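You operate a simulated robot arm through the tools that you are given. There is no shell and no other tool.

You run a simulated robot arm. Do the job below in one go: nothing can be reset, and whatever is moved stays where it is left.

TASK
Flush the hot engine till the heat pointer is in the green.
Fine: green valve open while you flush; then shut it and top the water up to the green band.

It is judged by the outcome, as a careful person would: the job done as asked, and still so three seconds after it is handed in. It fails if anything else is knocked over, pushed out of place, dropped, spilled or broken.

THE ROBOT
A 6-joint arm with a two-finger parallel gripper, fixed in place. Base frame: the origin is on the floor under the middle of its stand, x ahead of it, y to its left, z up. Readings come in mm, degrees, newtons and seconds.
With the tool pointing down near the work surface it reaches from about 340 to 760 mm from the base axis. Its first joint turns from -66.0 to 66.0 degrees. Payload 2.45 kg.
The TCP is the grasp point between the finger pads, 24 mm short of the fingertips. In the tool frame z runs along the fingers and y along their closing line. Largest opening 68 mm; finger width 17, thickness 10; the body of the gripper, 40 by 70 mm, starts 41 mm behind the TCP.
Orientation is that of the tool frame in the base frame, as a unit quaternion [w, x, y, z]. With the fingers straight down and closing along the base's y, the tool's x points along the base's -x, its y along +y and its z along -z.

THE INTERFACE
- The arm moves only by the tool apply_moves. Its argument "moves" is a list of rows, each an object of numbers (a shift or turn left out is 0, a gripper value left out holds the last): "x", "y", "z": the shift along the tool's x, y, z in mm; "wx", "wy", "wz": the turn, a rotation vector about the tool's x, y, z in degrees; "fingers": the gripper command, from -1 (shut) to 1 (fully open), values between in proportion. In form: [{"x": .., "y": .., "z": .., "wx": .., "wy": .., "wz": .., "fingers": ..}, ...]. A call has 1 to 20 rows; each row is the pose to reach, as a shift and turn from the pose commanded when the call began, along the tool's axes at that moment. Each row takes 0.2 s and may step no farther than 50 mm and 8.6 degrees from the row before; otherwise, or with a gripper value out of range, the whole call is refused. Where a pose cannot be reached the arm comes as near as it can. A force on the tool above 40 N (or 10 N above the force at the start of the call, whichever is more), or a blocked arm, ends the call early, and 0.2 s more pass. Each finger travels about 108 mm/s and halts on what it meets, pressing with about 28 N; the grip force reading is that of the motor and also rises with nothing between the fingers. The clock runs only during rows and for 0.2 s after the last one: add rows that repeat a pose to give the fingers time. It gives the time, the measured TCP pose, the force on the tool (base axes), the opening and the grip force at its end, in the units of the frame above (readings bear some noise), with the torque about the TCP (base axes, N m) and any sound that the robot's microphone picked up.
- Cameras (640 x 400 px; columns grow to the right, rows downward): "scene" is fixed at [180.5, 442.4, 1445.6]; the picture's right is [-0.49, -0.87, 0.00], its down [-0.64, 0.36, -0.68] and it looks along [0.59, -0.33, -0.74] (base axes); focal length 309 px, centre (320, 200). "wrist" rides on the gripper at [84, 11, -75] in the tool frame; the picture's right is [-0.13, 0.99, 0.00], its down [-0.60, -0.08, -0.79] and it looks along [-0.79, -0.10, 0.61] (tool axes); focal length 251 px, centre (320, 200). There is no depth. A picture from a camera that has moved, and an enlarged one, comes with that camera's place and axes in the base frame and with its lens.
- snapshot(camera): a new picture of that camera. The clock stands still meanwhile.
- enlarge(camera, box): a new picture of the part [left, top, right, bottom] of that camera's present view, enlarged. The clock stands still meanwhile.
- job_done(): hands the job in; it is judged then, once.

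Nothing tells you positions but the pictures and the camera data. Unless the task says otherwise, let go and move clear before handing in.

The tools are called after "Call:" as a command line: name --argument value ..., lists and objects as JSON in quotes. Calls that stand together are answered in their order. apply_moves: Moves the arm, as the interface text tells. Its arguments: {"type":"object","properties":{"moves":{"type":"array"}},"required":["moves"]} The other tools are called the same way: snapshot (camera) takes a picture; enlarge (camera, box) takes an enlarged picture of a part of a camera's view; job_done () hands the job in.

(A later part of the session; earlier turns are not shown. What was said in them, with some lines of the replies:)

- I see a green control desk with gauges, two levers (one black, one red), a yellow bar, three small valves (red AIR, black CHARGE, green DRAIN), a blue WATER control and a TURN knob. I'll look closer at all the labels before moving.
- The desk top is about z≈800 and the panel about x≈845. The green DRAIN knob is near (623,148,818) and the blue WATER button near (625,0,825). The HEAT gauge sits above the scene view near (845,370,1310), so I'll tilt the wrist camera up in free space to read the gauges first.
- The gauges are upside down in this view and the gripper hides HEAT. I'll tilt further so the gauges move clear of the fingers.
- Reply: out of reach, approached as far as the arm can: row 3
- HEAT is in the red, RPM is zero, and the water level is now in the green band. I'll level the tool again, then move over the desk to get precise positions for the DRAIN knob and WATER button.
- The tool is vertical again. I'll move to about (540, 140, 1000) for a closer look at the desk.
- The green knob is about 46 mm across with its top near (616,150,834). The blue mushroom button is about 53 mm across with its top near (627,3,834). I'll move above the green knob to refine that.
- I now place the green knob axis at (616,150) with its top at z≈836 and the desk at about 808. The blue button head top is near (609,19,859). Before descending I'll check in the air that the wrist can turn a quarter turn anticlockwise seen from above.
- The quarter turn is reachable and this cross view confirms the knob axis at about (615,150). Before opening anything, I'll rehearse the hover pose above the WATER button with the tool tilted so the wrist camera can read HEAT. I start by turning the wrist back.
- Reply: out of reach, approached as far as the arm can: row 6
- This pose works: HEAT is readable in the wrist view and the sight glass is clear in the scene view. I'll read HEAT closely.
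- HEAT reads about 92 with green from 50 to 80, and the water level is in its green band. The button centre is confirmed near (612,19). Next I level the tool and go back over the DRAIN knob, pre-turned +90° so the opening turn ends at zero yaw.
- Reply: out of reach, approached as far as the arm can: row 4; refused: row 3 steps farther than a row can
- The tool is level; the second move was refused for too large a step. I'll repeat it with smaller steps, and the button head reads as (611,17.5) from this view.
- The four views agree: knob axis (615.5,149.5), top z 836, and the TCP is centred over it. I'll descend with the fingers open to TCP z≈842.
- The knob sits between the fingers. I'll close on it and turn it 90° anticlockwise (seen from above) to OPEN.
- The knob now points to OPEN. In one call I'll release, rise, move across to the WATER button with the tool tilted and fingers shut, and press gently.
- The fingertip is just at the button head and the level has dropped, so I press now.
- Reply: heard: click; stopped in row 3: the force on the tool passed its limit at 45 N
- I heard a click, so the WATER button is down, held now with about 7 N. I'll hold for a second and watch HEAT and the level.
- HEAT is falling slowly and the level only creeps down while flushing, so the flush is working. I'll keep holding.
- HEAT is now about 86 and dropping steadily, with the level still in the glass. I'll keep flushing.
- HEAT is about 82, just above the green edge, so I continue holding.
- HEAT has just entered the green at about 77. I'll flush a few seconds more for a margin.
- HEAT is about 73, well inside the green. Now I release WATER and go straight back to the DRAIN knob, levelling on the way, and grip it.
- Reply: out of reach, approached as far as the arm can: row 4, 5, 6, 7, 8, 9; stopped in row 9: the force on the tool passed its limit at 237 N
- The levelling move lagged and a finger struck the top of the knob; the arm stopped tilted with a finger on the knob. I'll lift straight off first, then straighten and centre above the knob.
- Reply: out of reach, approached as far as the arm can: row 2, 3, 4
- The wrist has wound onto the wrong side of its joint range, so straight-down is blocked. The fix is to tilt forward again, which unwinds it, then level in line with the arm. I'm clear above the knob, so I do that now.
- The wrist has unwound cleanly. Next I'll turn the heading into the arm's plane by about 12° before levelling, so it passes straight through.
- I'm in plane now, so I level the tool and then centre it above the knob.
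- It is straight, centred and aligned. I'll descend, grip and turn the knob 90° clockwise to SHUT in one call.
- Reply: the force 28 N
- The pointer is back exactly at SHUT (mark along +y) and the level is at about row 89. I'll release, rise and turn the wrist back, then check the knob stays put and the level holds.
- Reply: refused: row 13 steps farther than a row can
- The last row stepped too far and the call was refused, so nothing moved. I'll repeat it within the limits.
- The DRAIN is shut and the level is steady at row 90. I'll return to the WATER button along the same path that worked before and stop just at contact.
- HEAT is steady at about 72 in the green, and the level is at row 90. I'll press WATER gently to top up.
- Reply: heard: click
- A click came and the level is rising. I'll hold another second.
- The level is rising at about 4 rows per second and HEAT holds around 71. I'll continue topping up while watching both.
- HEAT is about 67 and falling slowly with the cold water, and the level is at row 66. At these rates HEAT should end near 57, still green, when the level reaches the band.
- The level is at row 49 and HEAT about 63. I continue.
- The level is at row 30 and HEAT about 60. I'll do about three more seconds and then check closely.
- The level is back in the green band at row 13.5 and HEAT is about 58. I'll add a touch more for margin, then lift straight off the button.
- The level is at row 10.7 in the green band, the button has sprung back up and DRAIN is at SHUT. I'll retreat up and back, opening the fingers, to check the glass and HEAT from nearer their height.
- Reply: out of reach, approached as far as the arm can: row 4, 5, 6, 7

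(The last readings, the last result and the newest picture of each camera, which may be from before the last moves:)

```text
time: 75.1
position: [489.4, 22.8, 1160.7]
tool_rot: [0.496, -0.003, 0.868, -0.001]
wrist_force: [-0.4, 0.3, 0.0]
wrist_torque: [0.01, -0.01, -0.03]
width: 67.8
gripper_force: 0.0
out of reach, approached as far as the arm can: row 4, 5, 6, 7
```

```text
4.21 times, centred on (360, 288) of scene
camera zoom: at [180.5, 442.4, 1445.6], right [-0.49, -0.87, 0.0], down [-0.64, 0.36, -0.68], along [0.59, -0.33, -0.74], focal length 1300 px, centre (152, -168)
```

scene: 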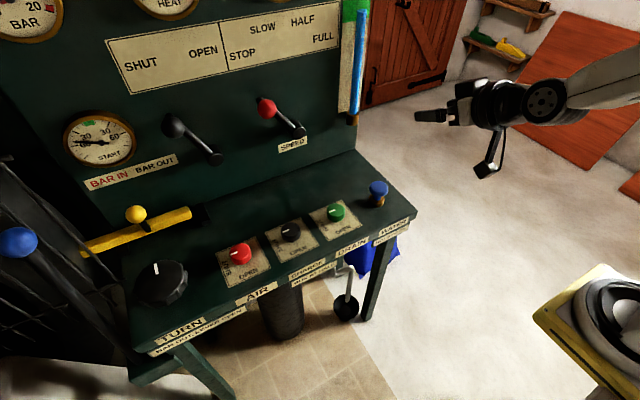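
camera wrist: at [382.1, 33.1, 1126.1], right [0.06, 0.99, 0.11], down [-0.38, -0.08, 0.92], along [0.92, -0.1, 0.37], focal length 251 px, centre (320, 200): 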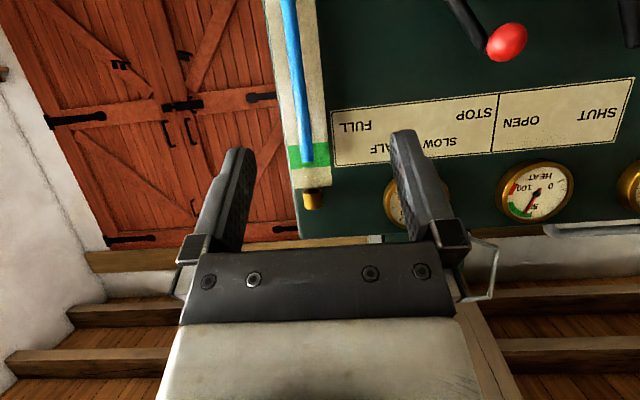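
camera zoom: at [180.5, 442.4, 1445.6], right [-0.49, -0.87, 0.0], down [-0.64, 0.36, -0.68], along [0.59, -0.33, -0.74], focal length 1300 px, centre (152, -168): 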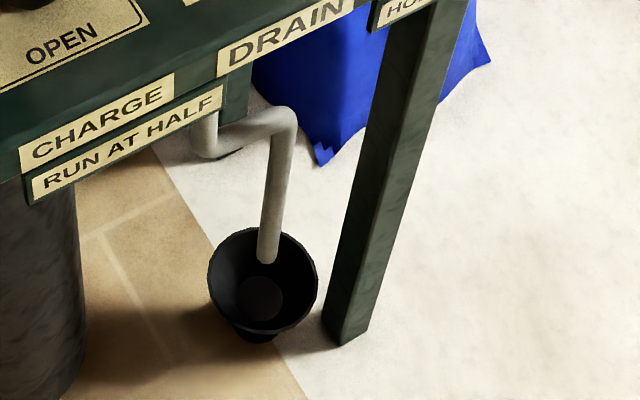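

From here the water stands at about 60% of the green band, HEAT is about 57 in the green, DRAIN is SHUT and the button is up. I'll wait a few seconds to make sure it all holds.

Call:
apply_moves --moves '[{"x": 0}, {"x": 0}, {"x": 0}, {"x": 0}, {"x": 0}, {"x": 0}, {"x": 0}, {"x": 0}, {"x": 0}, {"x": 0}, {"x": 0}, {"x": 0}, {"x": 0}, {"x": 0}, {"x": 0}]'

Call:
enlarge --camera "wrist" --box '[260, 110, 372, 220]'

Call:
enlarge --camera "wrist" --box '[485, 150, 595, 230]'

Call:
snapshot --camera "scene"

```text
time: 78.3
position: [488.0, 22.7, 1160.5]
tool_rot: [0.497, -0.002, 0.868, -0.001]
wrist_force: [-0.1, -0.1, 1.3]
wrist_torque: [0.02, 0.0, -0.03]
width: 67.9
gripper_force: 0.1
```

```text
3.64 times, centred on (316, 165) of wrist
camera zoom: at [382.4, 33.0, 1125.9], right [0.06, 0.99, 0.11], down [-0.38, -0.08, 0.92], along [0.92, -0.1, 0.37], focal length 914 px, centre (334, 327)
```

zoom: 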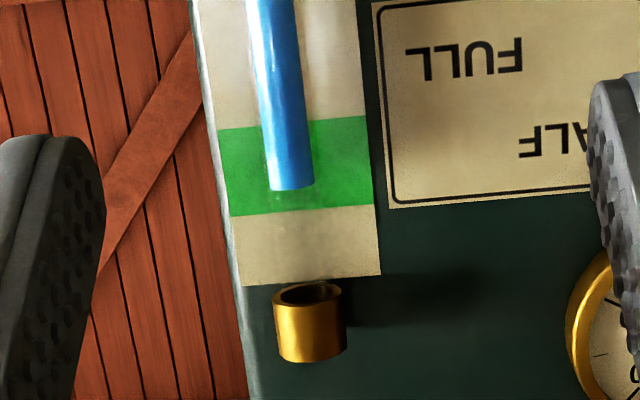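

```text
5.00 times, centred on (540, 190) of wrist
camera zoom: at [382.4, 33.0, 1125.9], right [0.06, 0.99, 0.11], down [-0.38, -0.08, 0.92], along [0.92, -0.1, 0.37], focal length 1257 px, centre (-780, 250)
```

zoom: 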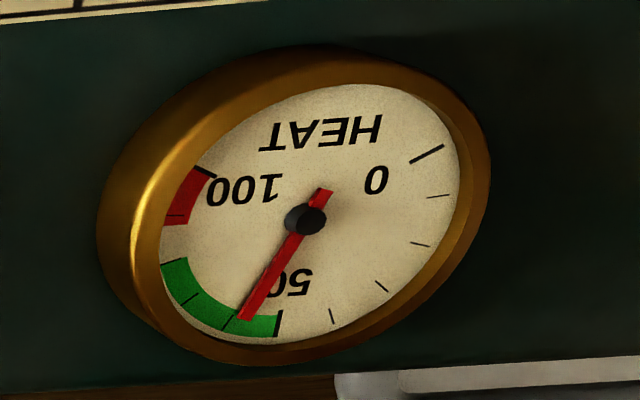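

```text
taken
```

scene: 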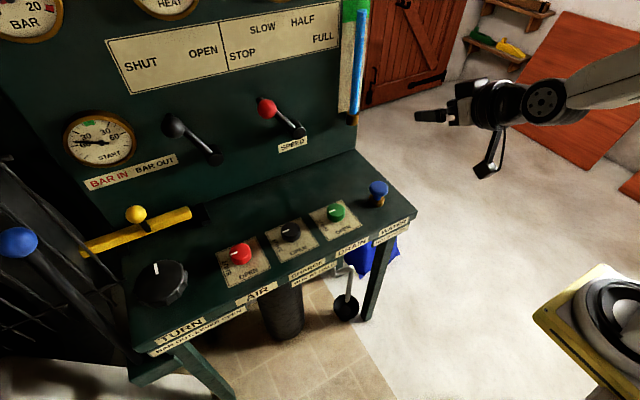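

Everything holds steady: HEAT is about 57 in the green, the water is inside the green band, the green valve is SHUT and the WATER button is released. The other controls look unmoved and the arm is clear, so I'm handing the job in.

Call:
job_done

```text
The job is handed in.
```

The engine is flushed. The HEAT pointer is in the green at about 57, and the green band runs from 50 to 80. The green DRAIN valve is back at SHUT, and the water stands a little above the middle of its green band. Both readings held steady over a three-second wait before I handed it in.

- **Knock on the green knob:** on the way back to shut the valve, the gripper came down askew. One finger hit the top of the green knob, and the arm stopped at a 237 N force reading. The knob turned normally afterwards, points to SHUT as it did at the start, and shows no damage in the pictures.
- **Low water for a few seconds:** that delay left the drain open longer than planned. The level fell to roughly a quarter of the glass but never ran empty, and I then topped it up.
- **Extra cooling:** HEAT was about 73 when the flush ended. The cold top-up water brought it down to about 57.

The other knobs, levers and the yellow bar look unmoved. The pictures show no spill, though I couldn't see how full the drain pail is.
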